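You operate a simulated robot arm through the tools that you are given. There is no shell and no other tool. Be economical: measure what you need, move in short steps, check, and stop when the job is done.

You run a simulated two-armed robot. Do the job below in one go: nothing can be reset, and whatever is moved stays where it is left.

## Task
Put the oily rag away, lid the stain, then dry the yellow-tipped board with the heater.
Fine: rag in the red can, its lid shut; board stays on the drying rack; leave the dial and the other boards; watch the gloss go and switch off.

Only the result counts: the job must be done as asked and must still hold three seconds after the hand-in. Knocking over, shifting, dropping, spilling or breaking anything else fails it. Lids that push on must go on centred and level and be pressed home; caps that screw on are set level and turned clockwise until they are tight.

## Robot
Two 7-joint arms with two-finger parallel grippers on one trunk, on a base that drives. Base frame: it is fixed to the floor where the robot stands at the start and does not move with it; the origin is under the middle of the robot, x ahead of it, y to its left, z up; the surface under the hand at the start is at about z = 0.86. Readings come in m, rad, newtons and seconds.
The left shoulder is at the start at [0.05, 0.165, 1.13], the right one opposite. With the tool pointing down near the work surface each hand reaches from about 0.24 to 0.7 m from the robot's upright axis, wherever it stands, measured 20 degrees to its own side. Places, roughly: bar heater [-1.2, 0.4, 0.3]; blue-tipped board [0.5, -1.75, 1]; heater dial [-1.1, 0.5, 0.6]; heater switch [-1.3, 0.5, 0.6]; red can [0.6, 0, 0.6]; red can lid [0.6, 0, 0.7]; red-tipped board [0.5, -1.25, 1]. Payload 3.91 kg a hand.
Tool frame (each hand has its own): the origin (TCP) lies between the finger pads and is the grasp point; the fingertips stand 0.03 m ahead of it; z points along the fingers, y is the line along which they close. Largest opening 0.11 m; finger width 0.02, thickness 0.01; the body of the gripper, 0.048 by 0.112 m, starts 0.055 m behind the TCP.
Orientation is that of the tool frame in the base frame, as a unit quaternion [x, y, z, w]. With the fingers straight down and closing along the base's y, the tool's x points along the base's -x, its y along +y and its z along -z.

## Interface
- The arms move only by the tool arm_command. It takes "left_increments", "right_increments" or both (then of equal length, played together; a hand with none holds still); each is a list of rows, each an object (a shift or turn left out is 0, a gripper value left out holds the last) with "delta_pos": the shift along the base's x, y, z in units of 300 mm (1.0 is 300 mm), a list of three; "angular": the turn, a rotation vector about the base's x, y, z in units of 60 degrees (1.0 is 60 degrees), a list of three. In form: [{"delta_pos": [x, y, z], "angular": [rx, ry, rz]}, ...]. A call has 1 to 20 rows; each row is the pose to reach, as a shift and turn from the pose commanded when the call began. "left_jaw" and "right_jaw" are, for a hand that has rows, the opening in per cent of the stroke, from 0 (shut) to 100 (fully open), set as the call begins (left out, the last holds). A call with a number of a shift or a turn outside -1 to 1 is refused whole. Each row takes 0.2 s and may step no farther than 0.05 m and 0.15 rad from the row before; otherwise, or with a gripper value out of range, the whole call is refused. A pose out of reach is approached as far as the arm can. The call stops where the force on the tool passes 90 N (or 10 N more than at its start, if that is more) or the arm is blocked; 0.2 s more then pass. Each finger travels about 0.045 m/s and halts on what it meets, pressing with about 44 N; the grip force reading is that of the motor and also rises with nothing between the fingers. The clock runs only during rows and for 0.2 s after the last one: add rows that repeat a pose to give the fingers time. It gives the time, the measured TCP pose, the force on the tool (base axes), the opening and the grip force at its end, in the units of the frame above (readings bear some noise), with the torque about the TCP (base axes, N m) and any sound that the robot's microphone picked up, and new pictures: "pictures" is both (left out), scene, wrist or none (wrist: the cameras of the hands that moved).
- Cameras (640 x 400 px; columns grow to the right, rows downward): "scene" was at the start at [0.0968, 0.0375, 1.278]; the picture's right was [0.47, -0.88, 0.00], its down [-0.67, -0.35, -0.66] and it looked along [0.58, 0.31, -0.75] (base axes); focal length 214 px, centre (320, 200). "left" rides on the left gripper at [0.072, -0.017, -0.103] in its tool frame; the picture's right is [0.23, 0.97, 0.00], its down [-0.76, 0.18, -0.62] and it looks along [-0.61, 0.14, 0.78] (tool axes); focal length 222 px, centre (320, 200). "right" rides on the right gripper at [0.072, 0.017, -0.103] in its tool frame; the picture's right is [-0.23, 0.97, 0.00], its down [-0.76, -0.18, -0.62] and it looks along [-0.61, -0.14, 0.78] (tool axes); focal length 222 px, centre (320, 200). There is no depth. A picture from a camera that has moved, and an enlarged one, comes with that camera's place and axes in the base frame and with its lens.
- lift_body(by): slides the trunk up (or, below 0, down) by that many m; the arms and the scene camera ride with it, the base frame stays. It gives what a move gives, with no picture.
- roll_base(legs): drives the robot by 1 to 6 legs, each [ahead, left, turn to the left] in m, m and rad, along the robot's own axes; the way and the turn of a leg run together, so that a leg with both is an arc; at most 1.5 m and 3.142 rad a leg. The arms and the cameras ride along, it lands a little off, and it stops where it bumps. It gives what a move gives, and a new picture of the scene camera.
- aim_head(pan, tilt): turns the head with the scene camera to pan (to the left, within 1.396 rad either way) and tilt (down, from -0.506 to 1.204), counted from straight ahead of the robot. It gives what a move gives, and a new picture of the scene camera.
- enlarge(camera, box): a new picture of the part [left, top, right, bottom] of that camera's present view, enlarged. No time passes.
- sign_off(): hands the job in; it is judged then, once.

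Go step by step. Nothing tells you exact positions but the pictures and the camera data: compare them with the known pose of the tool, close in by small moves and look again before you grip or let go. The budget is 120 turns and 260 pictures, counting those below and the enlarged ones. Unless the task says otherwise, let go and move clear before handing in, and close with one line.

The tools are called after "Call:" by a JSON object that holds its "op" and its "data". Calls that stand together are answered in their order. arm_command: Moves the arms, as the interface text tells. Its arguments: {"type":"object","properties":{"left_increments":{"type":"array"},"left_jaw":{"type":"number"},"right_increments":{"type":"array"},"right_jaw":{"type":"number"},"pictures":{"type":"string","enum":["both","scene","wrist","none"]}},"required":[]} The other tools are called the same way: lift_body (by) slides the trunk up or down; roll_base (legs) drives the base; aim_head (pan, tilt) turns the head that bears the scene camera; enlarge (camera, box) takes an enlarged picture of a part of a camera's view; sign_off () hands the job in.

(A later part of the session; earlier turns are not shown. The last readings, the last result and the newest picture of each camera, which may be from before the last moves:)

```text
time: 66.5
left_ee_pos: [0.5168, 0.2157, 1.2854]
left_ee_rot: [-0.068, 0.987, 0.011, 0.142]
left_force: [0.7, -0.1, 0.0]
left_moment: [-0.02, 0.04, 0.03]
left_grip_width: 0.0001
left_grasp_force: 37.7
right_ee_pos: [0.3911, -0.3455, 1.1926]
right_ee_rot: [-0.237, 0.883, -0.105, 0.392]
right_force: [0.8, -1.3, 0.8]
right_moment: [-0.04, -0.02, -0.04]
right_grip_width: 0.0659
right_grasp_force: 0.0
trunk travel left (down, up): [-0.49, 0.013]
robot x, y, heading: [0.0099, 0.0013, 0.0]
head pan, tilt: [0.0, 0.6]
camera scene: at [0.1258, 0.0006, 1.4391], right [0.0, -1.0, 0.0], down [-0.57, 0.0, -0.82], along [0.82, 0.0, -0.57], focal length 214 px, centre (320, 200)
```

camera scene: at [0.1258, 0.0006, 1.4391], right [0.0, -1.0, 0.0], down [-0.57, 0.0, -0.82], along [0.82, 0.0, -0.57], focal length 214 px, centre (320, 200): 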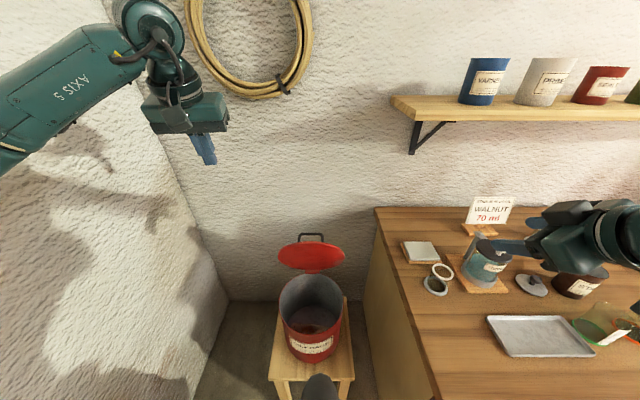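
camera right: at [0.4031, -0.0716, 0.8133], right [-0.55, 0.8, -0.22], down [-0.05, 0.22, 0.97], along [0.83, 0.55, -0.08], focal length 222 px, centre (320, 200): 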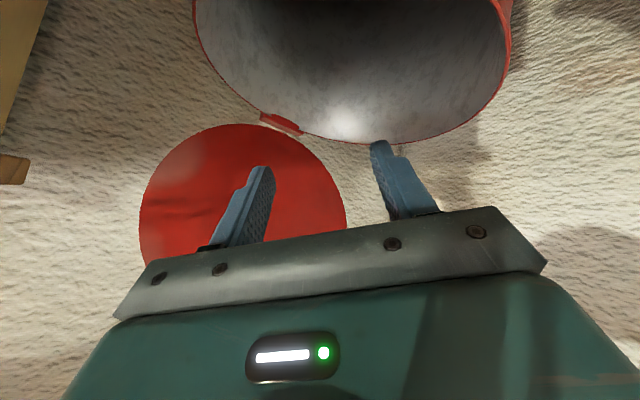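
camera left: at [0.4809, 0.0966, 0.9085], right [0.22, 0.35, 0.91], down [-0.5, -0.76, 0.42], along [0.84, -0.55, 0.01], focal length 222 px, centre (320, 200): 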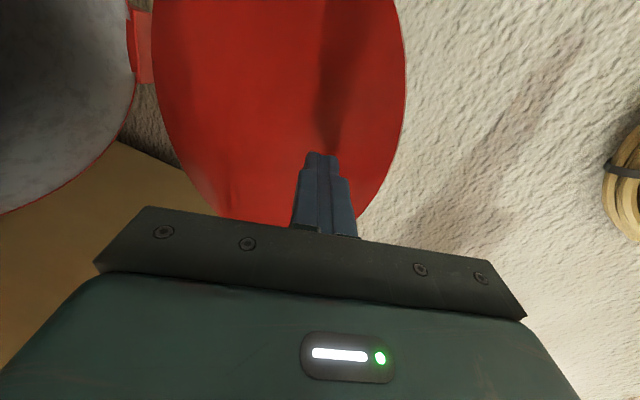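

The hand now points steeply down. I move it over and behind the open lid, left of the handle.

Call:
{"op": "arm_command", "data": {"left_increments": [{"delta_pos": [0.1, -0.05, -0.1]}, {"delta_pos": [0.2, -0.1, -0.2]}, {"delta_pos": [0.3, -0.15, -0.3]}, {"delta_pos": [0.4, -0.2, -0.4]}, {"delta_pos": [0.5, -0.26, -0.5]}, {"delta_pos": [0.58, -0.32, -0.6]}, {"delta_pos": [0.58, -0.353, -0.72]}, {"delta_pos": [0.58, -0.353, -0.85]}, {"delta_pos": [0.58, -0.353, -0.85]}], "pictures": "both"}}

```text
time: 68.5
left_ee_pos: [0.6912, 0.1094, 1.0286]
left_ee_rot: [-0.068, 0.987, 0.01, 0.144]
left_force: [-0.5, -0.1, 0.3]
left_moment: [-0.05, -0.01, -0.01]
left_grip_width: 0.0001
left_grasp_force: 37.7
right_ee_pos: [0.3901, -0.3444, 1.1923]
right_ee_rot: [-0.238, 0.882, -0.105, 0.392]
right_force: [0.4, 0.0, -0.2]
right_moment: [-0.01, -0.02, -0.04]
right_grip_width: 0.0658
right_grasp_force: 0.0
trunk travel left (down, up): [-0.49, 0.013]
robot x, y, heading: [0.0113, 0.0002, 0.001]
head pan, tilt: [0.0, 0.6]
camera scene: at [0.1251, 0.001, 1.4392], right [0.0, -1.0, 0.0], down [-0.56, 0.0, -0.83], along [0.83, 0.0, -0.56], focal length 214 px, centre (320, 200)
camera left: at [0.5947, 0.0791, 1.108], right [-0.35, 0.93, -0.06], down [0.52, 0.25, 0.82], along [0.78, 0.25, -0.58], focal length 222 px, centre (320, 200)
```

scene: 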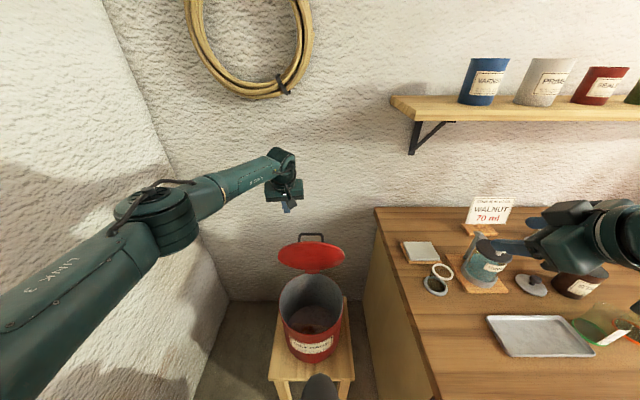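
left: 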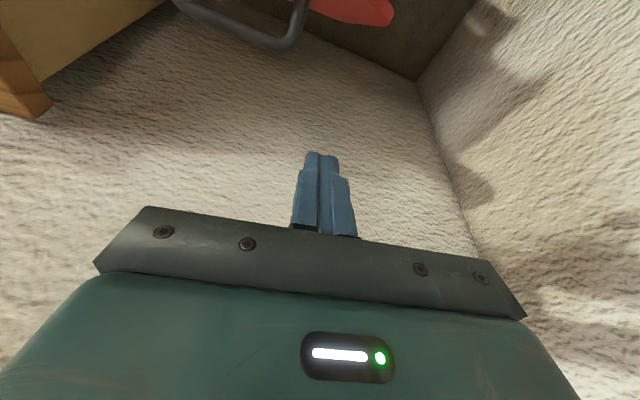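

I drop behind the lid and sweep it forward and down along its arc.

Call:
{"op": "arm_command", "data": {"left_increments": [{"delta_pos": [0, 0, -0.12]}, {"delta_pos": [0, 0, -0.24]}, {"delta_pos": [0, 0, -0.362]}, {"delta_pos": [-0.07, 0, -0.37]}, {"delta_pos": [-0.137, 0, -0.378]}, {"delta_pos": [-0.21, 0, -0.4]}, {"delta_pos": [-0.287, 0, -0.43]}, {"delta_pos": [-0.35, 0, -0.475]}, {"delta_pos": [-0.414, 0, -0.522]}, {"delta_pos": [-0.464, 0, -0.58]}, {"delta_pos": [-0.514, 0, -0.635]}], "pictures": "both"}}

```text
time: 70.9
left_ee_pos: [0.5368, 0.1091, 0.8396]
left_ee_rot: [-0.067, 0.987, 0.01, 0.144]
left_force: [1.2, 0.4, -0.1]
left_moment: [0.01, 0.03, 0.0]
left_grip_width: 0.0001
left_grasp_force: 37.3
left hand out of reach, approached as far as the arm can: row 3
right_ee_pos: [0.39, -0.3436, 1.1923]
right_ee_rot: [-0.238, 0.883, -0.104, 0.392]
right_force: [-0.4, 0.2, -0.6]
right_moment: [0.0, 0.0, -0.01]
right_grip_width: 0.0659
right_grasp_force: 0.0
trunk travel left (down, up): [-0.49, 0.013]
robot x, y, heading: [0.0113, -0.001, -0.004]
head pan, tilt: [0.0, 0.6]
camera scene: at [0.1253, 0.001, 1.4392], right [0.0, -1.0, 0.0], down [-0.56, 0.0, -0.83], along [0.83, 0.0, -0.56], focal length 214 px, centre (320, 200)
camera left: at [0.44, 0.0796, 0.9176], right [-0.35, 0.93, -0.06], down [0.52, 0.25, 0.82], along [0.78, 0.25, -0.58], focal length 222 px, centre (320, 200)
```

scene: 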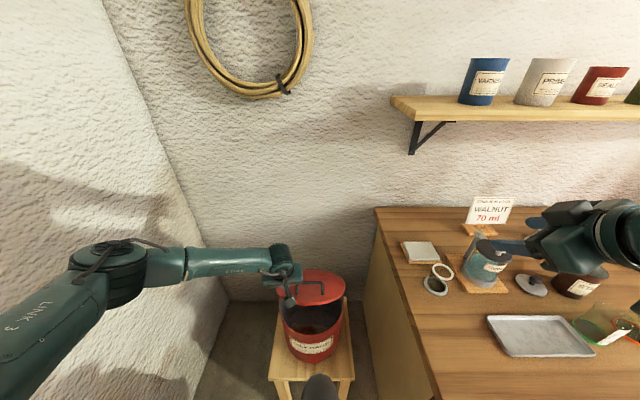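
left: 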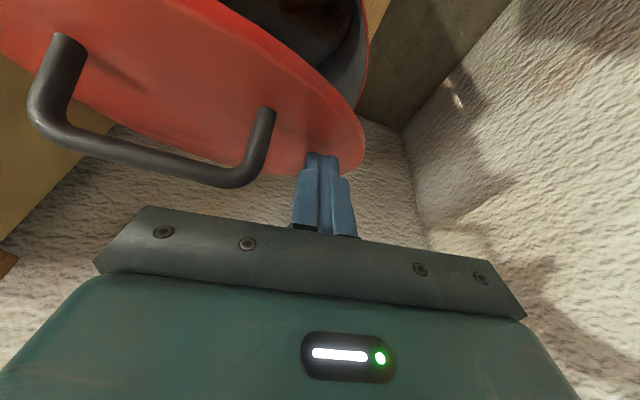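

The lid is following. I continue pushing it down to shut.

Call:
{"op": "arm_command", "data": {"left_increments": [{"delta_pos": [-0.033, 0, -0.065]}, {"delta_pos": [-0.067, 0, -0.13]}, {"delta_pos": [-0.085, 0, -0.2]}, {"delta_pos": [-0.1, 0, -0.265]}, {"delta_pos": [-0.1, 0, -0.29]}, {"delta_pos": [-0.1, 0, -0.31]}, {"delta_pos": [-0.1, 0, -0.325]}], "pictures": "both"}}

```text
time: 72.5
left_ee_pos: [0.5071, 0.1097, 0.7481]
left_ee_rot: [-0.069, 0.986, 0.011, 0.149]
left_force: [-19.9, 10.2, 51.7]
left_moment: [-0.17, 0.55, -0.15]
left_grip_width: 0.0003
left_grasp_force: 37.5
right_ee_pos: [0.3848, -0.3447, 1.1955]
right_ee_rot: [-0.238, 0.881, -0.104, 0.396]
right_force: [0.1, -0.8, -0.9]
right_moment: [0.02, 0.0, 0.04]
right_grip_width: 0.0662
right_grasp_force: 0.1
trunk travel left (down, up): [-0.49, 0.013]
robot x, y, heading: [0.0102, 0.0011, 0.005]
head pan, tilt: [0.0, 0.6]
camera scene: at [0.1187, 0.001, 1.4408], right [0.0, -1.0, 0.0], down [-0.56, 0.0, -0.83], along [0.83, 0.0, -0.56], focal length 214 px, centre (320, 200)
camera left: at [0.41, 0.0802, 0.8258], right [-0.35, 0.93, -0.07], down [0.51, 0.25, 0.82], along [0.78, 0.25, -0.57], focal length 222 px, centre (320, 200)
```

scene: 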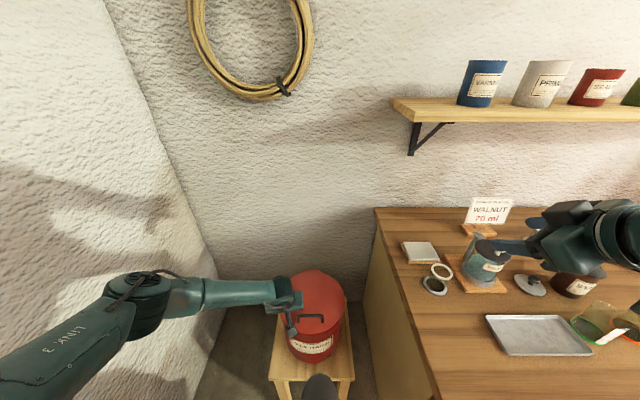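
left: 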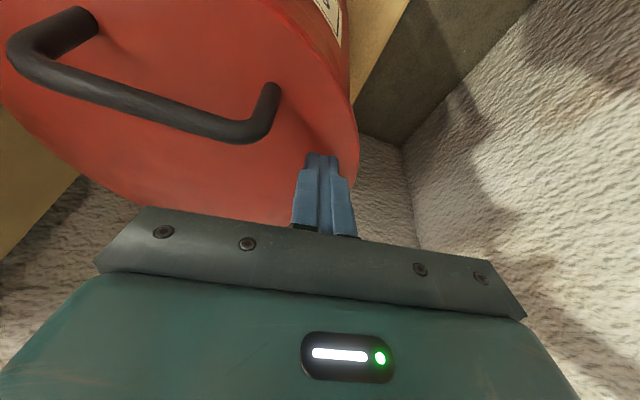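

The lid is pressed shut (52 N at lid height). I lift off and check.

Call:
{"op": "arm_command", "data": {"left_increments": [{"delta_pos": [0, 0, 0.1]}, {"delta_pos": [-0.03, 0.04, 0.24]}, {"delta_pos": [-0.06, 0.1, 0.38]}, {"delta_pos": [-0.1, 0.18, 0.5]}, {"delta_pos": [-0.12, 0.24, 0.62]}, {"delta_pos": [-0.12, 0.3, 0.75]}, {"delta_pos": [-0.12, 0.3, 0.9]}], "pictures": "none"}}

Call:
{"op": "enlarge", "data": {"camera": "scene", "box": [240, 230, 400, 380]}}

```text
time: 74.1
left_ee_pos: [0.4733, 0.1995, 1.0129]
left_ee_rot: [-0.067, 0.987, 0.011, 0.144]
left_force: [-0.6, -0.2, 0.8]
left_moment: [-0.02, 0.0, 0.01]
left_grip_width: 0.0
left_grasp_force: 38.2
right_ee_pos: [0.389, -0.3454, 1.1924]
right_ee_rot: [-0.238, 0.882, -0.103, 0.393]
right_force: [-0.4, -0.5, 0.2]
right_moment: [-0.02, 0.01, 0.04]
right_grip_width: 0.0659
right_grasp_force: 0.1
trunk travel left (down, up): [-0.49, 0.013]
robot x, y, heading: [0.0083, 0.0018, 0.001]
head pan, tilt: [0.0, 0.6]
```

```text
2.67 times, centred on (320, 305) of scene
camera zoom: at [0.1253, 0.0005, 1.4392], right [0.0, -1.0, 0.0], down [-0.56, 0.0, -0.83], along [0.83, 0.0, -0.56], focal length 572 px, centre (320, -80)
```

zoom: 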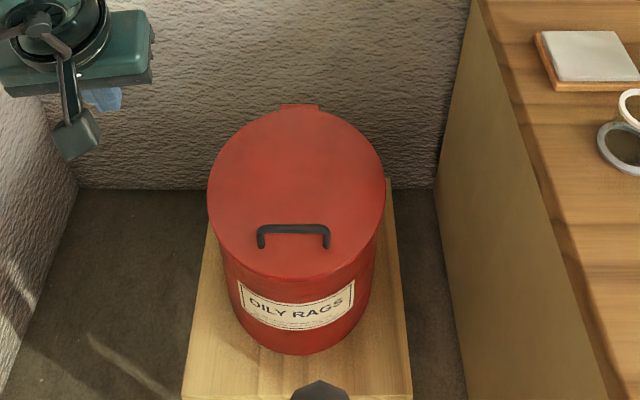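

The red can is shut with the rag inside. I reset the right hand to vertical, raise both hands, then drive right to the stain.

Call:
{"op": "arm_command", "data": {"right_increments": [{"angular": [0, 0.13, 0]}, {"angular": [0, 0.26, 0]}, {"angular": [0, 0.39, 0]}, {"angular": [0, 0.52, 0]}, {"angular": [0, 0.65, 0]}, {"angular": [0, 0.78, 0]}, {"angular": [0, 0.8, 0]}], "left_increments": [{"delta_pos": [-0.05, 0, 0.1]}, {"delta_pos": [-0.1, 0, 0.2]}, {"delta_pos": [-0.15, 0, 0.3]}, {"delta_pos": [-0.2, 0, 0.4]}, {"delta_pos": [-0.25, 0, 0.5]}, {"delta_pos": [-0.25, 0, 0.6]}, {"delta_pos": [-0.25, 0, 0.65]}], "right_jaw": 60, "pictures": "none"}}

Call:
{"op": "arm_command", "data": {"right_increments": [{"angular": [0, 0, -0.14]}, {"angular": [0, 0, -0.28]}, {"angular": [0, 0, -0.42]}, {"angular": [0, 0, -0.5]}], "pictures": "none"}}

Call:
{"op": "roll_base", "data": {"legs": [[0, -0.45, 0]]}}

```text
time: 75.7
left_ee_pos: [0.396, 0.197, 1.208]
left_ee_rot: [-0.069, 0.987, 0.011, 0.144]
left_force: [0.4, 0.3, 0.3]
left_moment: [0.02, -0.02, 0.0]
left_grip_width: 0.0
left_grasp_force: 37.6
right_ee_pos: [0.3888, -0.3446, 1.1919]
right_ee_rot: [-0.259, 0.966, 0.001, -0.001]
right_force: [0.3, -0.4, -0.3]
right_moment: [0.01, -0.01, -0.01]
right_grip_width: 0.0662
right_grasp_force: 0.1
right hand out of reach, approached as far as the arm can: row 2
trunk travel left (down, up): [-0.49, 0.013]
robot x, y, heading: [0.0087, -0.0, 0.0]
head pan, tilt: [0.0, 0.6]
```

```text
time: 76.7
left_ee_pos: [0.3976, 0.1984, 1.2078]
left_ee_rot: [-0.068, 0.987, 0.01, 0.144]
left_force: [0.3, 0.6, 0.4]
left_moment: [-0.02, -0.01, 0.03]
left_grip_width: 0.0
left_grasp_force: 38.0
right_ee_pos: [0.3904, -0.3452, 1.193]
right_ee_rot: [0.0, 1.0, 0.002, 0.0]
right_force: [-0.9, 0.3, 0.6]
right_moment: [-0.01, 0.0, 0.02]
right_grip_width: 0.066
right_grasp_force: 0.1
trunk travel left (down, up): [-0.49, 0.013]
robot x, y, heading: [0.0081, 0.0012, -0.004]
head pan, tilt: [0.0, 0.6]
```

```text
time: 78.9
left_ee_pos: [0.393, 0.0521, 1.2084]
left_ee_rot: [-0.071, 0.987, 0.012, 0.143]
left_force: [-0.7, -0.5, -0.4]
left_moment: [-0.01, 0.02, 0.0]
left_grip_width: 0.0
left_grasp_force: 37.9
right_ee_pos: [0.3903, -0.4913, 1.1916]
right_ee_rot: [-0.003, 1.0, 0.002, 0.0]
right_force: [-0.3, -0.1, 0.2]
right_moment: [-0.02, 0.01, 0.02]
right_grip_width: 0.0661
right_grasp_force: 0.0
trunk travel left (down, up): [-0.49, 0.013]
robot x, y, heading: [0.0098, -0.1477, 0.004]
head pan, tilt: [0.0, 0.6]
stopped in leg 1: the robot was blocked; the commanded pose is now the measured one
camera scene: at [0.1231, -0.1474, 1.4392], right [0.01, -1.0, 0.0], down [-0.56, 0.0, -0.83], along [0.83, 0.01, -0.56], focal length 214 px, centre (320, 200)
```

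scene: 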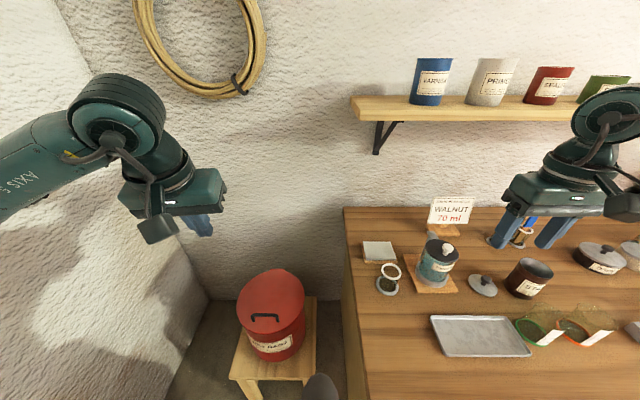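

Blocked, probably by the bench front. I back off 10 cm then go right.

Call:
{"op": "roll_base", "data": {"legs": [[-0.1, 0, 0], [0, -0.34, 0]]}}

Call:
{"op": "enlarge", "data": {"camera": "right", "box": [100, 0, 560, 240]}}

```text
time: 83.2
left_ee_pos: [0.2977, -0.2906, 1.2066]
left_ee_rot: [-0.071, 0.987, 0.011, 0.144]
left_force: [0.5, 0.1, 0.8]
left_moment: [0.0, 0.0, 0.0]
left_grip_width: 0.0
left_grasp_force: 37.6
right_ee_pos: [0.2922, -0.833, 1.1925]
right_ee_rot: [-0.003, 1.0, 0.002, 0.001]
right_force: [0.1, -0.7, 0.1]
right_moment: [-0.04, 0.04, 0.0]
right_grip_width: 0.0659
right_grasp_force: 0.0
trunk travel left (down, up): [-0.49, 0.013]
robot x, y, heading: [-0.089, -0.4897, 0.008]
head pan, tilt: [0.0, 0.6]
camera scene: at [0.0266, -0.4887, 1.4392], right [0.01, -1.0, 0.0], down [-0.56, 0.0, -0.83], along [0.83, 0.01, -0.56], focal length 214 px, centre (320, 200)
```

scene: 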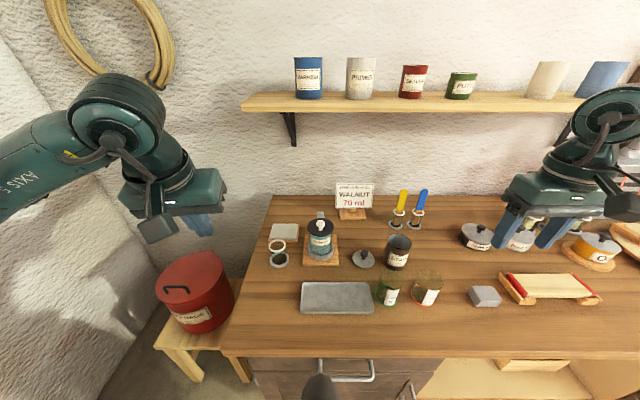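

```text
1.39 times, centred on (330, 120) of right
camera zoom: at [0.2203, -0.8172, 1.2961], right [0.22, 0.98, 0.0], down [0.76, -0.17, 0.62], along [0.61, -0.14, -0.78], focal length 309 px, centre (306, 311)
```

zoom: 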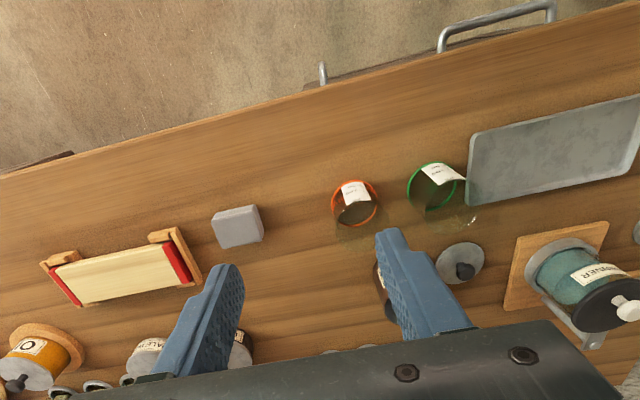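

I see the stain can (~(0.50,-0.74)) and its lid with knob (~(0.516,-0.632)). I enlarge for precise positions.

Call:
{"op": "enlarge", "data": {"camera": "scene", "box": [340, 210, 440, 310]}}

Call:
{"op": "enlarge", "data": {"camera": "right", "box": [340, 130, 500, 230]}}

```text
4.00 times, centred on (390, 260) of scene
camera zoom: at [0.0266, -0.4887, 1.4392], right [0.01, -1.0, 0.0], down [-0.56, 0.0, -0.83], along [0.83, 0.01, -0.56], focal length 858 px, centre (40, -40)
```

zoom: 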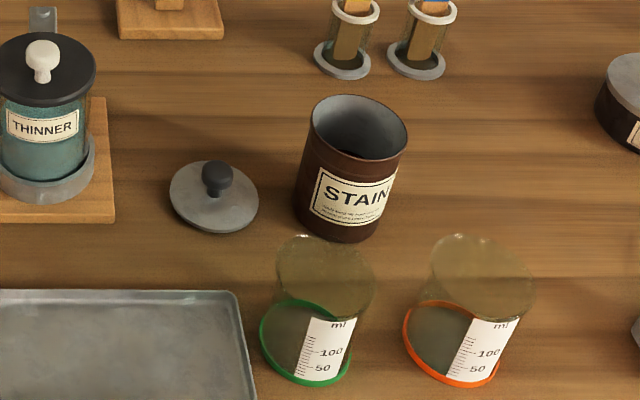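

```text
4.00 times, centred on (420, 180) of right
camera zoom: at [0.2203, -0.8172, 1.2961], right [0.22, 0.98, 0.0], down [0.76, -0.17, 0.62], along [0.61, -0.14, -0.78], focal length 888 px, centre (-80, 280)
```

zoom: 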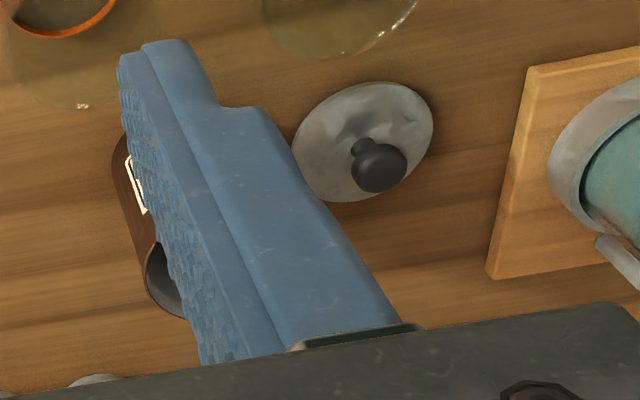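

Knob at about (0.522,-0.629, top 0.888), can rim centre (0.505,-0.727, 0.963). I bring the right hand above the lid and yaw it so the jaws close along x.

Call:
{"op": "arm_command", "data": {"right_increments": [{"delta_pos": [0.09, 0.08, 0], "angular": [0, 0, -0.14]}, {"delta_pos": [0.18, 0.16, 0], "angular": [0, 0, -0.28]}, {"delta_pos": [0.27, 0.24, 0], "angular": [0, 0, -0.42]}, {"delta_pos": [0.36, 0.32, 0], "angular": [0, 0, -0.56]}, {"delta_pos": [0.46, 0.41, 0], "angular": [0, 0, -0.7]}, {"delta_pos": [0.56, 0.5, -0.05], "angular": [0, 0, -0.84]}, {"delta_pos": [0.66, 0.6, -0.1], "angular": [0, 0, -0.98]}, {"delta_pos": [0.767, 0.68, -0.15], "angular": [0, 0, -1.0]}], "right_jaw": 50, "pictures": "none"}}

Call:
{"op": "arm_command", "data": {"right_increments": [{"angular": [0, 0, -0.14]}, {"delta_pos": [0, 0, -0.05], "angular": [0, 0, -0.28]}, {"delta_pos": [0, 0, -0.1], "angular": [0, 0, -0.42]}, {"delta_pos": [0, 0, -0.15], "angular": [0, 0, -0.5]}, {"delta_pos": [0, 0, -0.2], "angular": [0, 0, -0.5]}], "pictures": "both"}}

```text
time: 85.0
left_ee_pos: [0.2976, -0.2904, 1.2072]
left_ee_rot: [-0.07, 0.987, 0.012, 0.144]
left_force: [0.3, -1.0, 0.0]
left_moment: [-0.02, -0.02, 0.01]
left_grip_width: 0.0001
left_grasp_force: 37.5
right_ee_pos: [0.4501, -0.6884, 1.1558]
right_ee_rot: [0.498, 0.867, 0.002, 0.001]
right_force: [-0.4, 0.0, 0.5]
right_moment: [0.01, 0.0, 0.0]
right_grip_width: 0.055
right_grasp_force: 0.0
right hand out of reach, approached as far as the arm can: row 6, 7, 8
trunk travel left (down, up): [-0.49, 0.013]
robot x, y, heading: [-0.0853, -0.4932, 0.008]
head pan, tilt: [0.0, 0.6]
```

```text
time: 86.2
left_ee_pos: [0.2969, -0.289, 1.2069]
left_ee_rot: [-0.071, 0.987, 0.011, 0.144]
left_force: [0.8, -0.3, -0.3]
left_moment: [-0.01, -0.02, 0.0]
left_grip_width: 0.0001
left_grasp_force: 37.6
right_ee_pos: [0.4406, -0.6928, 1.0996]
right_ee_rot: [0.706, 0.709, 0.001, 0.002]
right_force: [0.4, -0.7, 0.2]
right_moment: [-0.04, 0.04, -0.02]
right_grip_width: 0.0549
right_grasp_force: 0.0
right hand out of reach, approached as far as the arm can: row 3, 4, 5
trunk travel left (down, up): [-0.49, 0.013]
robot x, y, heading: [-0.093, -0.4903, 0.008]
head pan, tilt: [0.0, 0.6]
camera scene: at [0.0267, -0.4886, 1.4392], right [0.01, -1.0, 0.0], down [-0.56, 0.0, -0.83], along [0.83, 0.01, -0.56], focal length 214 px, centre (320, 200)
camera right: at [0.4564, -0.6205, 1.2023], right [0.97, -0.22, 0.0], down [-0.18, -0.76, 0.62], along [-0.14, -0.61, -0.78], focal length 222 px, centre (320, 200)
```

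scene: 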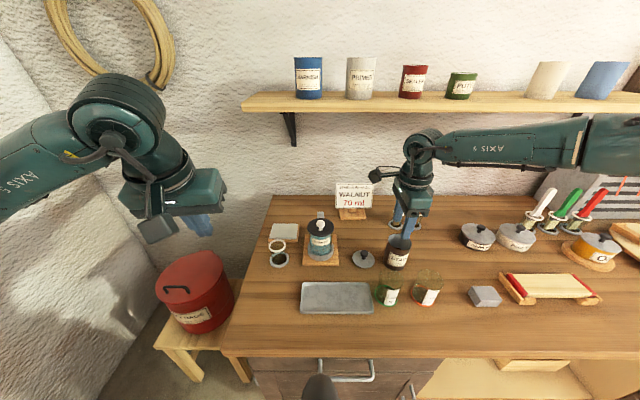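
right: 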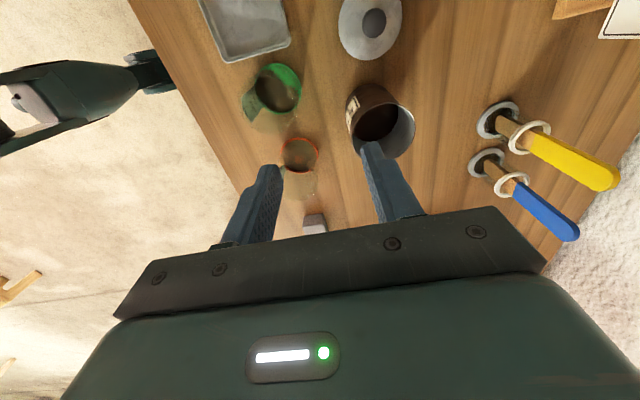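

The arm's limit is in azimuth, so I shift the base 0.13 m left and 4 cm ahead.

Call:
{"op": "roll_base", "data": {"legs": [[0.04, 0.13, 0]]}}

Call:
{"op": "arm_command", "data": {"right_increments": [{"delta_pos": [0.05, -0.07, 0]}, {"delta_pos": [0.1, -0.14, 0]}, {"delta_pos": [0.137, -0.21, 0]}, {"delta_pos": [0.137, -0.225, 0]}], "right_jaw": 50, "pictures": "both"}}

```text
time: 88.0
left_ee_pos: [0.337, -0.1608, 1.2088]
left_ee_rot: [-0.072, 0.987, 0.012, 0.144]
left_force: [-0.1, 0.0, 0.1]
left_moment: [-0.03, 0.0, 0.02]
left_grip_width: 0.0001
left_grasp_force: 37.6
right_ee_pos: [0.4785, -0.5642, 1.0989]
right_ee_rot: [0.704, 0.71, 0.001, 0.001]
right_force: [-0.4, 0.3, 0.6]
right_moment: [-0.03, 0.0, 0.02]
right_grip_width: 0.055
right_grasp_force: 0.1
trunk travel left (down, up): [-0.49, 0.013]
robot x, y, heading: [-0.0501, -0.3584, 0.006]
head pan, tilt: [0.0, 0.6]
camera scene: at [0.0656, -0.3593, 1.4392], right [0.01, -1.0, 0.0], down [-0.56, 0.0, -0.83], along [0.82, 0.01, -0.57], focal length 214 px, centre (320, 200)
```

scene: 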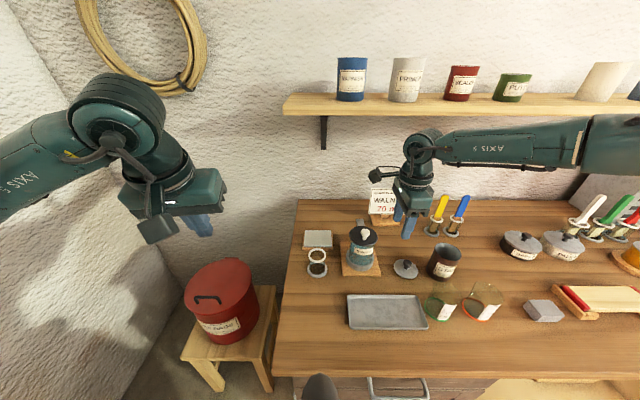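

```text
time: 89.0
left_ee_pos: [0.3362, -0.1611, 1.2063]
left_ee_rot: [-0.072, 0.987, 0.011, 0.144]
left_force: [-0.3, -0.4, 0.0]
left_moment: [0.01, -0.05, 0.02]
left_grip_width: 0.0001
left_grasp_force: 37.8
right_ee_pos: [0.5197, -0.6319, 1.099]
right_ee_rot: [0.704, 0.71, 0.001, 0.001]
right_force: [0.1, 0.0, 0.6]
right_moment: [-0.03, -0.01, -0.01]
right_grip_width: 0.0547
right_grasp_force: 0.0
trunk travel left (down, up): [-0.49, 0.013]
robot x, y, heading: [-0.0511, -0.3632, 0.009]
head pan, tilt: [0.0, 0.6]
camera scene: at [0.0654, -0.3595, 1.4392], right [0.01, -1.0, 0.0], down [-0.56, 0.0, -0.83], along [0.83, 0.01, -0.56], focal length 214 px, centre (320, 200)
camera right: at [0.5363, -0.559, 1.2029], right [0.98, -0.22, 0.0], down [-0.17, -0.76, 0.62], along [-0.13, -0.61, -0.78], focal length 222 px, centre (320, 200)
```

scene: 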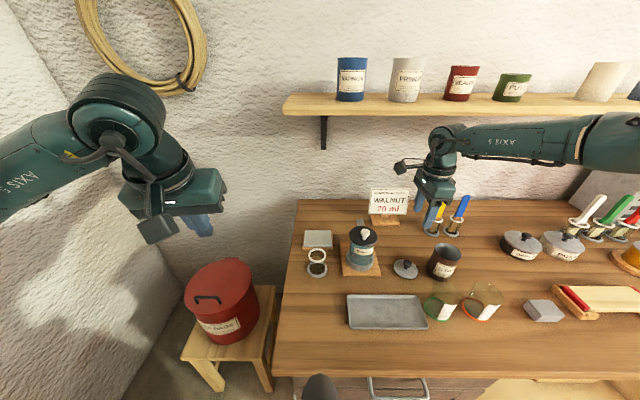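
right: 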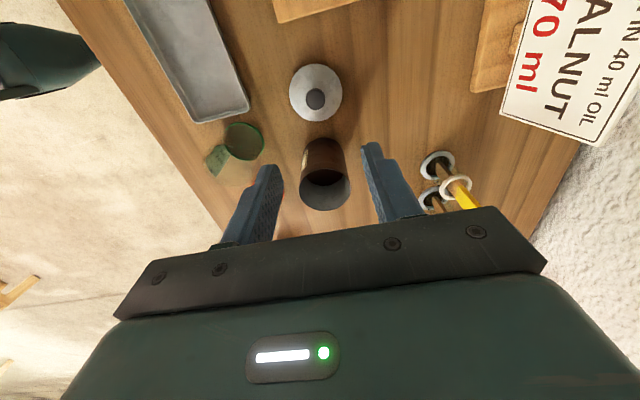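

The hand is above the lid. To keep the wrist camera clear of the thinner jar, I yaw back 30° and descend to 1.0 for a check.

Call:
{"op": "arm_command", "data": {"right_increments": [{"angular": [0, 0, 0.14]}, {"angular": [0, 0, 0.28]}, {"delta_pos": [0, 0, -0.08], "angular": [0, 0, 0.42]}, {"delta_pos": [0, 0, -0.16], "angular": [0, 0, 0.5]}, {"delta_pos": [0, 0, -0.28], "angular": [0, 0, 0.5]}, {"delta_pos": [0, 0, -0.33], "angular": [0, 0, 0.5]}, {"delta_pos": [0, 0, -0.33], "angular": [0, 0, 0.5]}], "right_jaw": 50, "pictures": "both"}}

Call:
{"op": "enlarge", "data": {"camera": "scene", "box": [340, 190, 500, 310]}}

```text
time: 90.6
left_ee_pos: [0.3349, -0.1618, 1.2078]
left_ee_rot: [-0.072, 0.987, 0.011, 0.145]
left_force: [-1.1, 0.0, 0.4]
left_moment: [0.01, -0.03, -0.01]
left_grip_width: 0.0002
left_grasp_force: 37.4
right_ee_pos: [0.4881, -0.6425, 1.0181]
right_ee_rot: [0.496, 0.868, 0.002, 0.001]
right_force: [1.2, -0.2, 0.3]
right_moment: [0.02, 0.01, 0.0]
right_grip_width: 0.055
right_grasp_force: 0.1
right hand out of reach, approached as far as the arm can: row 3, 4, 5, 6, 7
trunk travel left (down, up): [-0.49, 0.013]
robot x, y, heading: [-0.0521, -0.363, 0.01]
head pan, tilt: [0.0, 0.6]
camera scene: at [0.0655, -0.3597, 1.4392], right [0.01, -1.0, 0.0], down [-0.56, 0.0, -0.83], along [0.83, 0.01, -0.56], focal length 214 px, centre (320, 200)
camera right: at [0.4668, -0.5732, 1.1223], right [0.95, 0.3, 0.0], down [0.23, -0.75, 0.62], along [0.19, -0.59, -0.78], focal length 222 px, centre (320, 200)
```

scene: 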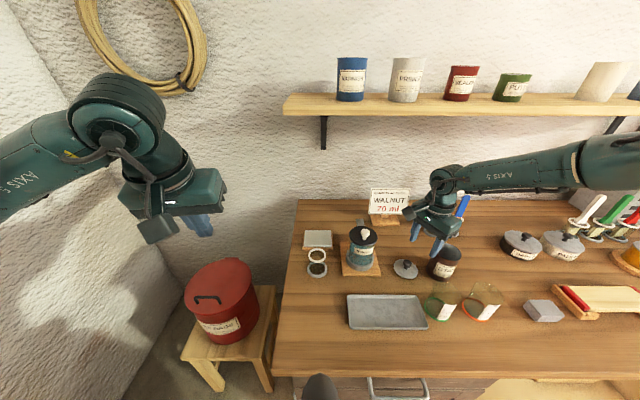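
right: 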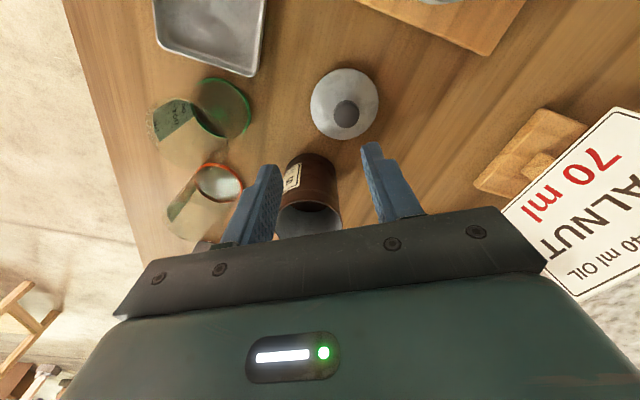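

```text
3.33 times, centred on (420, 250) of scene
camera zoom: at [0.0655, -0.3597, 1.4392], right [0.01, -1.0, 0.0], down [-0.56, 0.0, -0.83], along [0.83, 0.01, -0.56], focal length 715 px, centre (-13, 33)
```

zoom: 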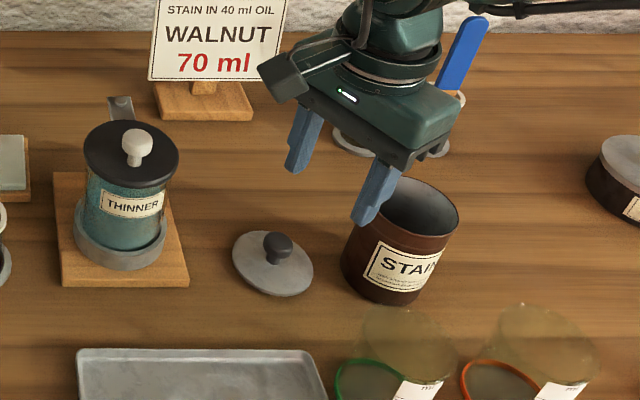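

The trunk is too high for this reach. I raise the hand, lower the trunk 0.14 m, and re-approach.

Call:
{"op": "arm_command", "data": {"right_increments": [{"delta_pos": [0, 0, 0.12]}, {"delta_pos": [0, 0, 0.26]}, {"delta_pos": [0, 0, 0.4]}, {"delta_pos": [0, 0, 0.5]}], "pictures": "none"}}

Call:
{"op": "lift_body", "data": {"by": -0.14}}

```text
time: 91.6
left_ee_pos: [0.3336, -0.161, 1.2073]
left_ee_rot: [-0.072, 0.987, 0.011, 0.144]
left_force: [-0.1, 0.7, 0.8]
left_moment: [-0.01, 0.01, 0.03]
left_grip_width: 0.0
left_grasp_force: 36.9
right_ee_pos: [0.491, -0.6455, 1.1722]
right_ee_rot: [0.497, 0.868, 0.002, 0.002]
right_force: [-0.1, -0.2, -0.8]
right_moment: [-0.01, -0.05, 0.0]
right_grip_width: 0.0549
right_grasp_force: 0.0
trunk travel left (down, up): [-0.49, 0.013]
robot x, y, heading: [-0.0482, -0.3622, 0.006]
head pan, tilt: [0.0, 0.6]
```

```text
time: 93.2
left_ee_pos: [0.3362, -0.1616, 1.0682]
left_ee_rot: [-0.072, 0.987, 0.011, 0.144]
left_force: [0.7, 0.2, 0.5]
left_moment: [0.04, 0.01, -0.01]
left_grip_width: 0.0
left_grasp_force: 37.6
right_ee_pos: [0.4907, -0.6449, 1.0307]
right_ee_rot: [0.496, 0.868, 0.002, 0.001]
right_force: [-0.3, 1.2, 0.2]
right_moment: [0.01, -0.02, 0.0]
right_grip_width: 0.0552
right_grasp_force: 0.1
trunk travel left (down, up): [-0.35, 0.153]
robot x, y, heading: [-0.0515, -0.3618, 0.008]
head pan, tilt: [0.0, 0.6]
```

Call:
{"op": "arm_command", "data": {"right_increments": [{"delta_pos": [0.05, 0.02, 0]}, {"delta_pos": [0.098, 0.043, 0]}, {"delta_pos": [0.098, 0.043, -0.08]}, {"delta_pos": [0.098, 0.043, -0.15]}, {"delta_pos": [0.098, 0.043, -0.15]}], "right_jaw": 50, "pictures": "both"}}

Call:
{"op": "enlarge", "data": {"camera": "scene", "box": [340, 160, 500, 280]}}

```text
time: 94.4
left_ee_pos: [0.3359, -0.1612, 1.0673]
left_ee_rot: [-0.072, 0.987, 0.011, 0.144]
left_force: [-0.8, -0.1, -0.2]
left_moment: [0.03, -0.04, 0.03]
left_grip_width: 0.0
left_grasp_force: 38.1
right_ee_pos: [0.5196, -0.6326, 0.9856]
right_ee_rot: [0.496, 0.868, 0.001, 0.001]
right_force: [-0.2, -0.4, -0.4]
right_moment: [0.01, 0.0, -0.01]
right_grip_width: 0.0552
right_grasp_force: 0.1
trunk travel left (down, up): [-0.35, 0.153]
robot x, y, heading: [-0.0516, -0.3631, 0.004]
head pan, tilt: [0.0, 0.6]
camera scene: at [0.0654, -0.3597, 1.2992], right [0.01, -1.0, 0.0], down [-0.56, 0.0, -0.83], along [0.83, 0.01, -0.56], focal length 214 px, centre (320, 200)
camera right: at [0.497, -0.5621, 1.0898], right [0.95, 0.3, 0.0], down [0.23, -0.75, 0.62], along [0.19, -0.59, -0.78], focal length 222 px, centre (320, 200)
```

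scene: 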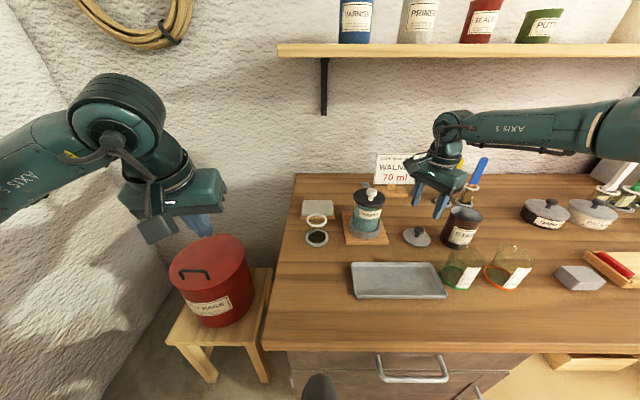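
right: 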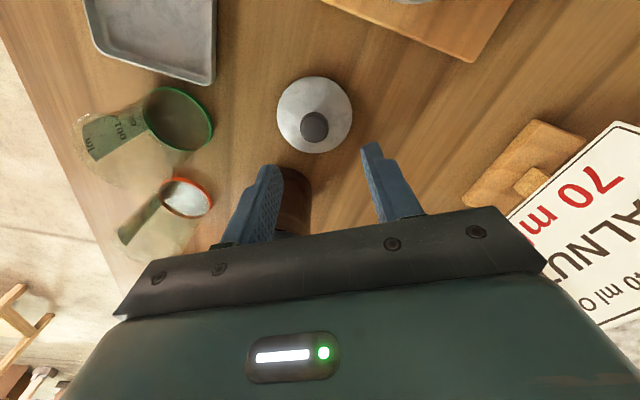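

```text
3.33 times, centred on (420, 220) of scene
camera zoom: at [0.0654, -0.3597, 1.2992], right [0.01, -1.0, 0.0], down [-0.56, 0.0, -0.83], along [0.83, 0.01, -0.56], focal length 715 px, centre (-13, 133)
```

zoom: 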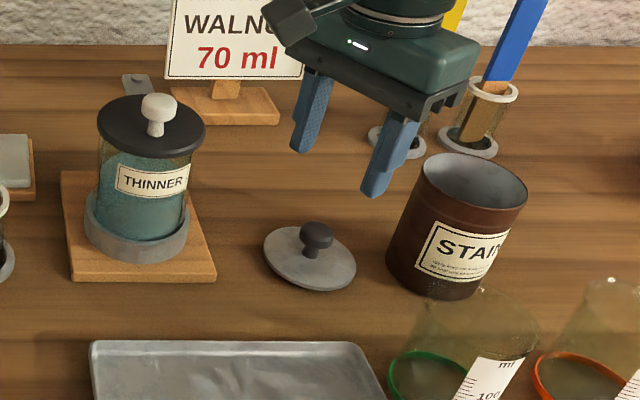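

The hand is aligned over the knob. I descend to grip height with the jaws narrowed to 45 mm.

Call:
{"op": "arm_command", "data": {"right_increments": [{"delta_pos": [0, 0, -0.1]}, {"delta_pos": [0, 0, -0.18]}, {"delta_pos": [0, 0, -0.24]}, {"delta_pos": [0, 0, -0.275]}, {"delta_pos": [0, 0, -0.275]}], "right_jaw": 42, "pictures": "none"}}

Call:
{"op": "enlarge", "data": {"camera": "scene", "box": [360, 150, 500, 270]}}

Call:
{"op": "enlarge", "data": {"camera": "right", "box": [200, 80, 440, 240]}}

```text
time: 95.6
left_ee_pos: [0.3348, -0.1607, 1.0672]
left_ee_rot: [-0.073, 0.987, 0.011, 0.144]
left_force: [0.4, 0.6, -0.1]
left_moment: [0.02, 0.0, 0.0]
left_grip_width: 0.0002
left_grasp_force: 37.4
right_ee_pos: [0.5062, -0.6401, 0.9115]
right_ee_rot: [0.496, 0.869, 0.001, 0.001]
right_force: [-0.1, 0.5, -0.1]
right_moment: [0.0, 0.01, 0.03]
right_grip_width: 0.0463
right_grasp_force: 0.4
right hand out of reach, approached as far as the arm can: row 2, 3, 4, 5
trunk travel left (down, up): [-0.35, 0.153]
robot x, y, heading: [-0.0496, -0.3603, 0.008]
head pan, tilt: [0.0, 0.6]
```

```text
3.33 times, centred on (430, 210) of scene
camera zoom: at [0.0655, -0.3597, 1.2992], right [0.01, -1.0, 0.0], down [-0.56, 0.0, -0.83], along [0.83, 0.01, -0.56], focal length 715 px, centre (-47, 167)
```

zoom: 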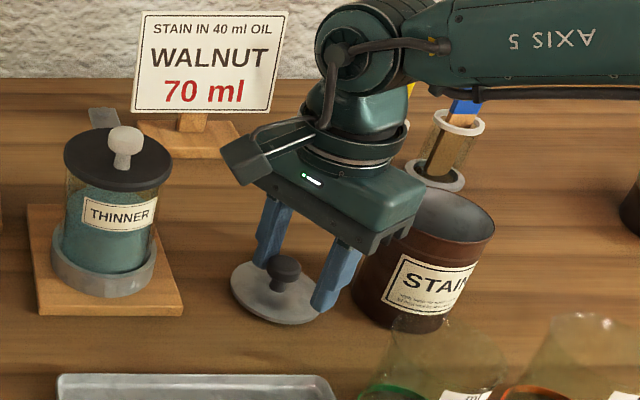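

```text
2.50 times, centred on (320, 160) of right
camera zoom: at [0.483, -0.5687, 1.0148], right [0.95, 0.3, 0.0], down [0.23, -0.75, 0.62], along [0.19, -0.59, -0.78], focal length 555 px, centre (320, 300)
```

zoom: 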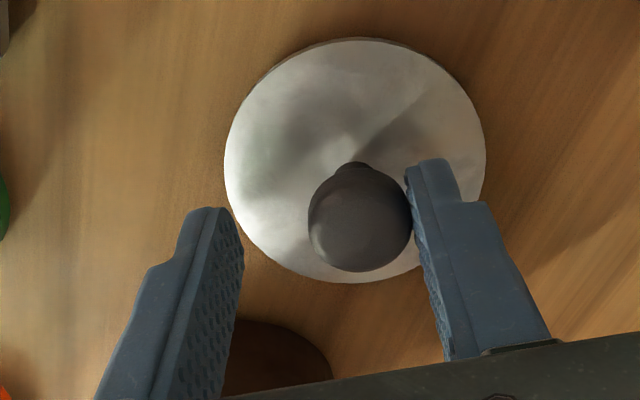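

The reach falls a bit short. I lift clear, shift the base 6 cm left, and lower the trunk a little.

Call:
{"op": "arm_command", "data": {"right_increments": [{"delta_pos": [0, 0, 0.14]}, {"delta_pos": [0, 0, 0.28]}, {"delta_pos": [0, 0, 0.42]}, {"delta_pos": [0, 0, 0.5]}], "right_jaw": 50, "pictures": "none"}}

Call:
{"op": "roll_base", "data": {"legs": [[0.01, 0.06, 0]]}}

Call:
{"op": "lift_body", "data": {"by": -0.06}}

```text
time: 96.6
left_ee_pos: [0.336, -0.1612, 1.0677]
left_ee_rot: [-0.072, 0.987, 0.011, 0.144]
left_force: [0.0, 0.4, -0.1]
left_moment: [0.01, -0.04, 0.0]
left_grip_width: 0.0002
left_grasp_force: 37.4
right_ee_pos: [0.5064, -0.6377, 1.0603]
right_ee_rot: [0.497, 0.868, 0.002, 0.001]
right_force: [-0.3, 0.1, 0.4]
right_moment: [-0.03, 0.0, 0.02]
right_grip_width: 0.0552
right_grasp_force: 0.1
trunk travel left (down, up): [-0.35, 0.153]
robot x, y, heading: [-0.0513, -0.3636, 0.006]
head pan, tilt: [0.0, 0.6]
```

```text
time: 97.8
left_ee_pos: [0.3453, -0.1011, 1.0668]
left_ee_rot: [-0.072, 0.987, 0.012, 0.145]
left_force: [-0.4, -0.2, -0.1]
left_moment: [-0.01, -0.02, 0.01]
left_grip_width: 0.0001
left_grasp_force: 37.8
right_ee_pos: [0.5162, -0.5773, 1.0587]
right_ee_rot: [0.496, 0.868, 0.002, 0.001]
right_force: [0.8, 0.1, -0.7]
right_moment: [0.03, -0.02, 0.0]
right_grip_width: 0.0551
right_grasp_force: 0.1
trunk travel left (down, up): [-0.35, 0.153]
robot x, y, heading: [-0.0437, -0.3014, 0.008]
head pan, tilt: [0.0, 0.6]
camera scene: at [0.0749, -0.2995, 1.2992], right [0.01, -1.0, 0.0], down [-0.56, -0.01, -0.83], along [0.82, 0.01, -0.56], focal length 214 px, centre (320, 200)
```

scene: 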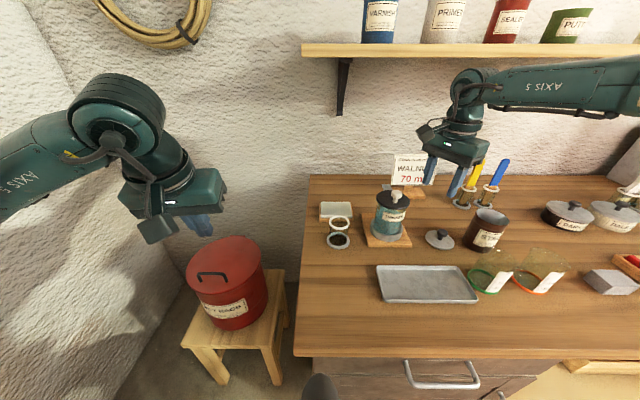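

```text
time: 98.8
left_ee_pos: [0.3438, -0.1019, 1.0074]
left_ee_rot: [-0.071, 0.987, 0.012, 0.144]
left_force: [0.7, -0.3, 0.2]
left_moment: [0.01, -0.01, 0.0]
left_grip_width: 0.0
left_grasp_force: 37.5
right_ee_pos: [0.5158, -0.5783, 1.0001]
right_ee_rot: [0.496, 0.868, 0.001, 0.001]
right_force: [-1.5, -0.1, -0.3]
right_moment: [0.01, 0.01, -0.02]
right_grip_width: 0.0551
right_grasp_force: 0.1
trunk travel left (down, up): [-0.29, 0.213]
robot x, y, heading: [-0.0424, -0.3005, 0.009]
head pan, tilt: [0.0, 0.6]
```

Call:
{"op": "arm_command", "data": {"right_increments": [{"delta_pos": [0.006, -0.09, 0]}, {"delta_pos": [0.012, -0.18, 0]}, {"delta_pos": [0.012, -0.18, -0.1]}, {"delta_pos": [0.012, -0.18, -0.2]}, {"delta_pos": [0.012, -0.18, -0.28]}, {"delta_pos": [0.012, -0.18, -0.325]}, {"delta_pos": [0.012, -0.18, -0.325]}], "right_jaw": 45, "pictures": "none"}}

Call:
{"op": "enlarge", "data": {"camera": "right", "box": [200, 80, 440, 240]}}

```text
time: 100.4
left_ee_pos: [0.3448, -0.1009, 1.0065]
left_ee_rot: [-0.071, 0.987, 0.011, 0.143]
left_force: [-0.6, 0.1, -0.7]
left_moment: [0.0, 0.02, -0.03]
left_grip_width: 0.0
left_grasp_force: 38.1
right_ee_pos: [0.5177, -0.6315, 0.9036]
right_ee_rot: [0.496, 0.868, 0.001, 0.001]
right_force: [-0.5, -0.3, -0.2]
right_moment: [0.01, 0.03, 0.0]
right_grip_width: 0.0493
right_grasp_force: 0.1
trunk travel left (down, up): [-0.29, 0.213]
robot x, y, heading: [-0.0388, -0.3016, 0.009]
head pan, tilt: [0.0, 0.6]
```

```text
2.50 times, centred on (320, 160) of right
camera zoom: at [0.4963, -0.5613, 1.0071], right [0.95, 0.3, 0.0], down [0.23, -0.75, 0.62], along [0.19, -0.59, -0.78], focal length 555 px, centre (320, 300)
```

zoom: 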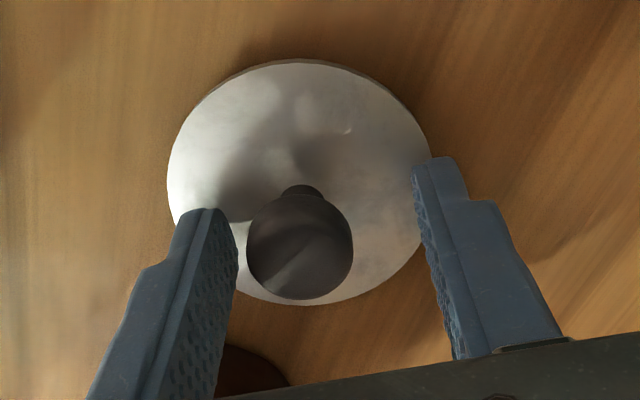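

The knob is about 5 mm off-centre; I correct by (-2,-6) mm, then close.

Call:
{"op": "arm_command", "data": {"right_increments": [{"delta_pos": [-0.007, -0.02, 0]}, {"delta_pos": [-0.007, -0.02, 0]}], "pictures": "none"}}

Call:
{"op": "arm_command", "data": {"right_increments": [{}, {}, {}, {}, {}], "right_jaw": 0, "pictures": "none"}}

Call:
{"op": "enlarge", "data": {"camera": "right", "box": [200, 80, 440, 240]}}

```text
time: 101.0
left_ee_pos: [0.3458, -0.1001, 1.0073]
left_ee_rot: [-0.072, 0.987, 0.011, 0.145]
left_force: [0.2, -0.1, -0.3]
left_moment: [0.03, -0.01, -0.02]
left_grip_width: 0.0
left_grasp_force: 38.1
right_ee_pos: [0.5174, -0.6378, 0.9033]
right_ee_rot: [0.496, 0.868, 0.001, 0.001]
right_force: [1.2, -0.8, 0.1]
right_moment: [0.01, 0.0, 0.02]
right_grip_width: 0.0496
right_grasp_force: 0.1
trunk travel left (down, up): [-0.29, 0.213]
robot x, y, heading: [-0.0414, -0.3008, 0.011]
head pan, tilt: [0.0, 0.6]
```

```text
time: 102.2
left_ee_pos: [0.3449, -0.1012, 1.0084]
left_ee_rot: [-0.072, 0.987, 0.011, 0.144]
left_force: [-0.3, 0.6, 0.2]
left_moment: [-0.02, 0.01, -0.01]
left_grip_width: 0.0
left_grasp_force: 37.1
right_ee_pos: [0.517, -0.6377, 0.9029]
right_ee_rot: [0.496, 0.868, 0.002, 0.001]
right_force: [0.2, -1.0, 0.0]
right_moment: [0.03, -0.01, -0.01]
right_grip_width: 0.0232
right_grasp_force: 43.8
trunk travel left (down, up): [-0.29, 0.213]
robot x, y, heading: [-0.0417, -0.3032, 0.005]
head pan, tilt: [0.0, 0.6]
```

```text
2.50 times, centred on (320, 160) of right
camera zoom: at [0.4944, -0.5672, 1.007], right [0.95, 0.3, 0.0], down [0.23, -0.75, 0.62], along [0.19, -0.59, -0.78], focal length 555 px, centre (320, 300)
```

zoom: 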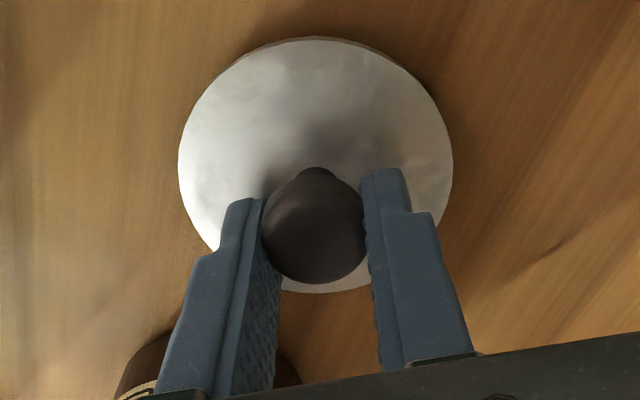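

Knob gripped at 23 mm. I lift the lid 12 cm and look at it.

Call:
{"op": "arm_command", "data": {"right_increments": [{"delta_pos": [0, 0, 0.08]}, {"delta_pos": [0, 0, 0.18]}, {"delta_pos": [0, 0, 0.28]}, {"delta_pos": [0, 0, 0.4]}, {"delta_pos": [0, 0, 0.4]}], "pictures": "both"}}

Call:
{"op": "enlarge", "data": {"camera": "scene", "box": [380, 110, 540, 230]}}

```text
time: 103.4
left_ee_pos: [0.3446, -0.1012, 1.008]
left_ee_rot: [-0.071, 0.987, 0.012, 0.143]
left_force: [-0.3, -0.6, -0.5]
left_moment: [-0.02, -0.02, -0.02]
left_grip_width: 0.0001
left_grasp_force: 37.9
right_ee_pos: [0.517, -0.6381, 1.0248]
right_ee_rot: [0.496, 0.869, 0.002, 0.001]
right_force: [0.1, -0.2, 0.1]
right_moment: [-0.02, 0.02, 0.0]
right_grip_width: 0.0232
right_grasp_force: 44.3
trunk travel left (down, up): [-0.29, 0.213]
robot x, y, heading: [-0.0417, -0.2992, 0.009]
head pan, tilt: [0.0, 0.6]
camera scene: at [0.0749, -0.3, 1.2392], right [0.01, -1.0, 0.0], down [-0.56, 0.0, -0.83], along [0.82, 0.01, -0.56], focal length 214 px, centre (320, 200)
camera right: at [0.4946, -0.5679, 1.128], right [0.95, 0.3, 0.0], down [0.23, -0.75, 0.62], along [0.19, -0.59, -0.78], focal length 222 px, centre (320, 200)
```

scene: 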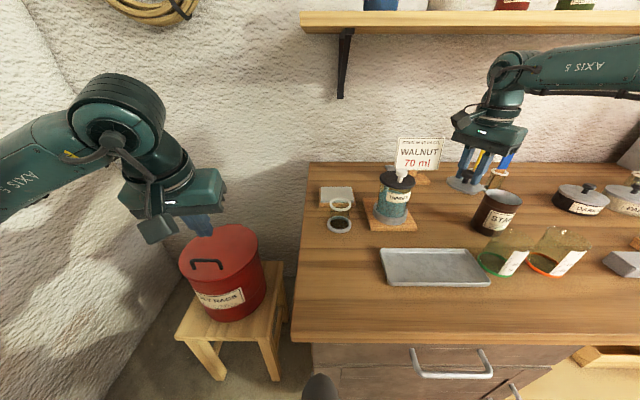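
right: 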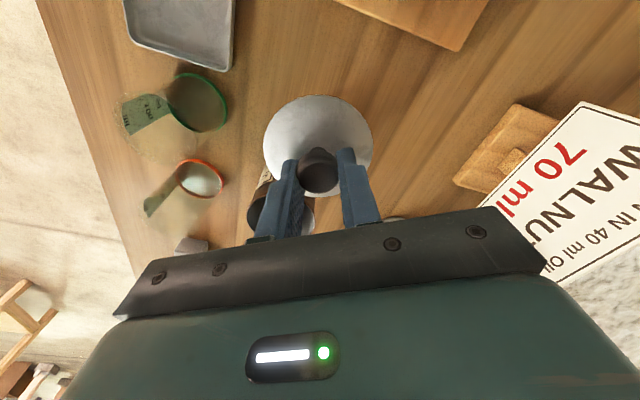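

```text
3.33 times, centred on (460, 170) of scene
camera zoom: at [0.0749, -0.3, 1.2392], right [0.01, -1.0, 0.0], down [-0.56, 0.0, -0.83], along [0.82, 0.01, -0.56], focal length 715 px, centre (-147, 300)
```

zoom: 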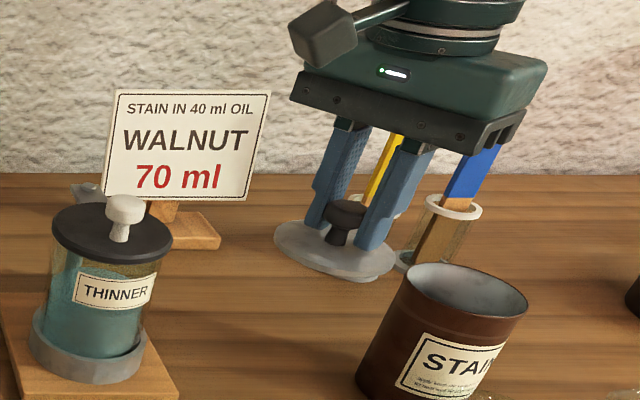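

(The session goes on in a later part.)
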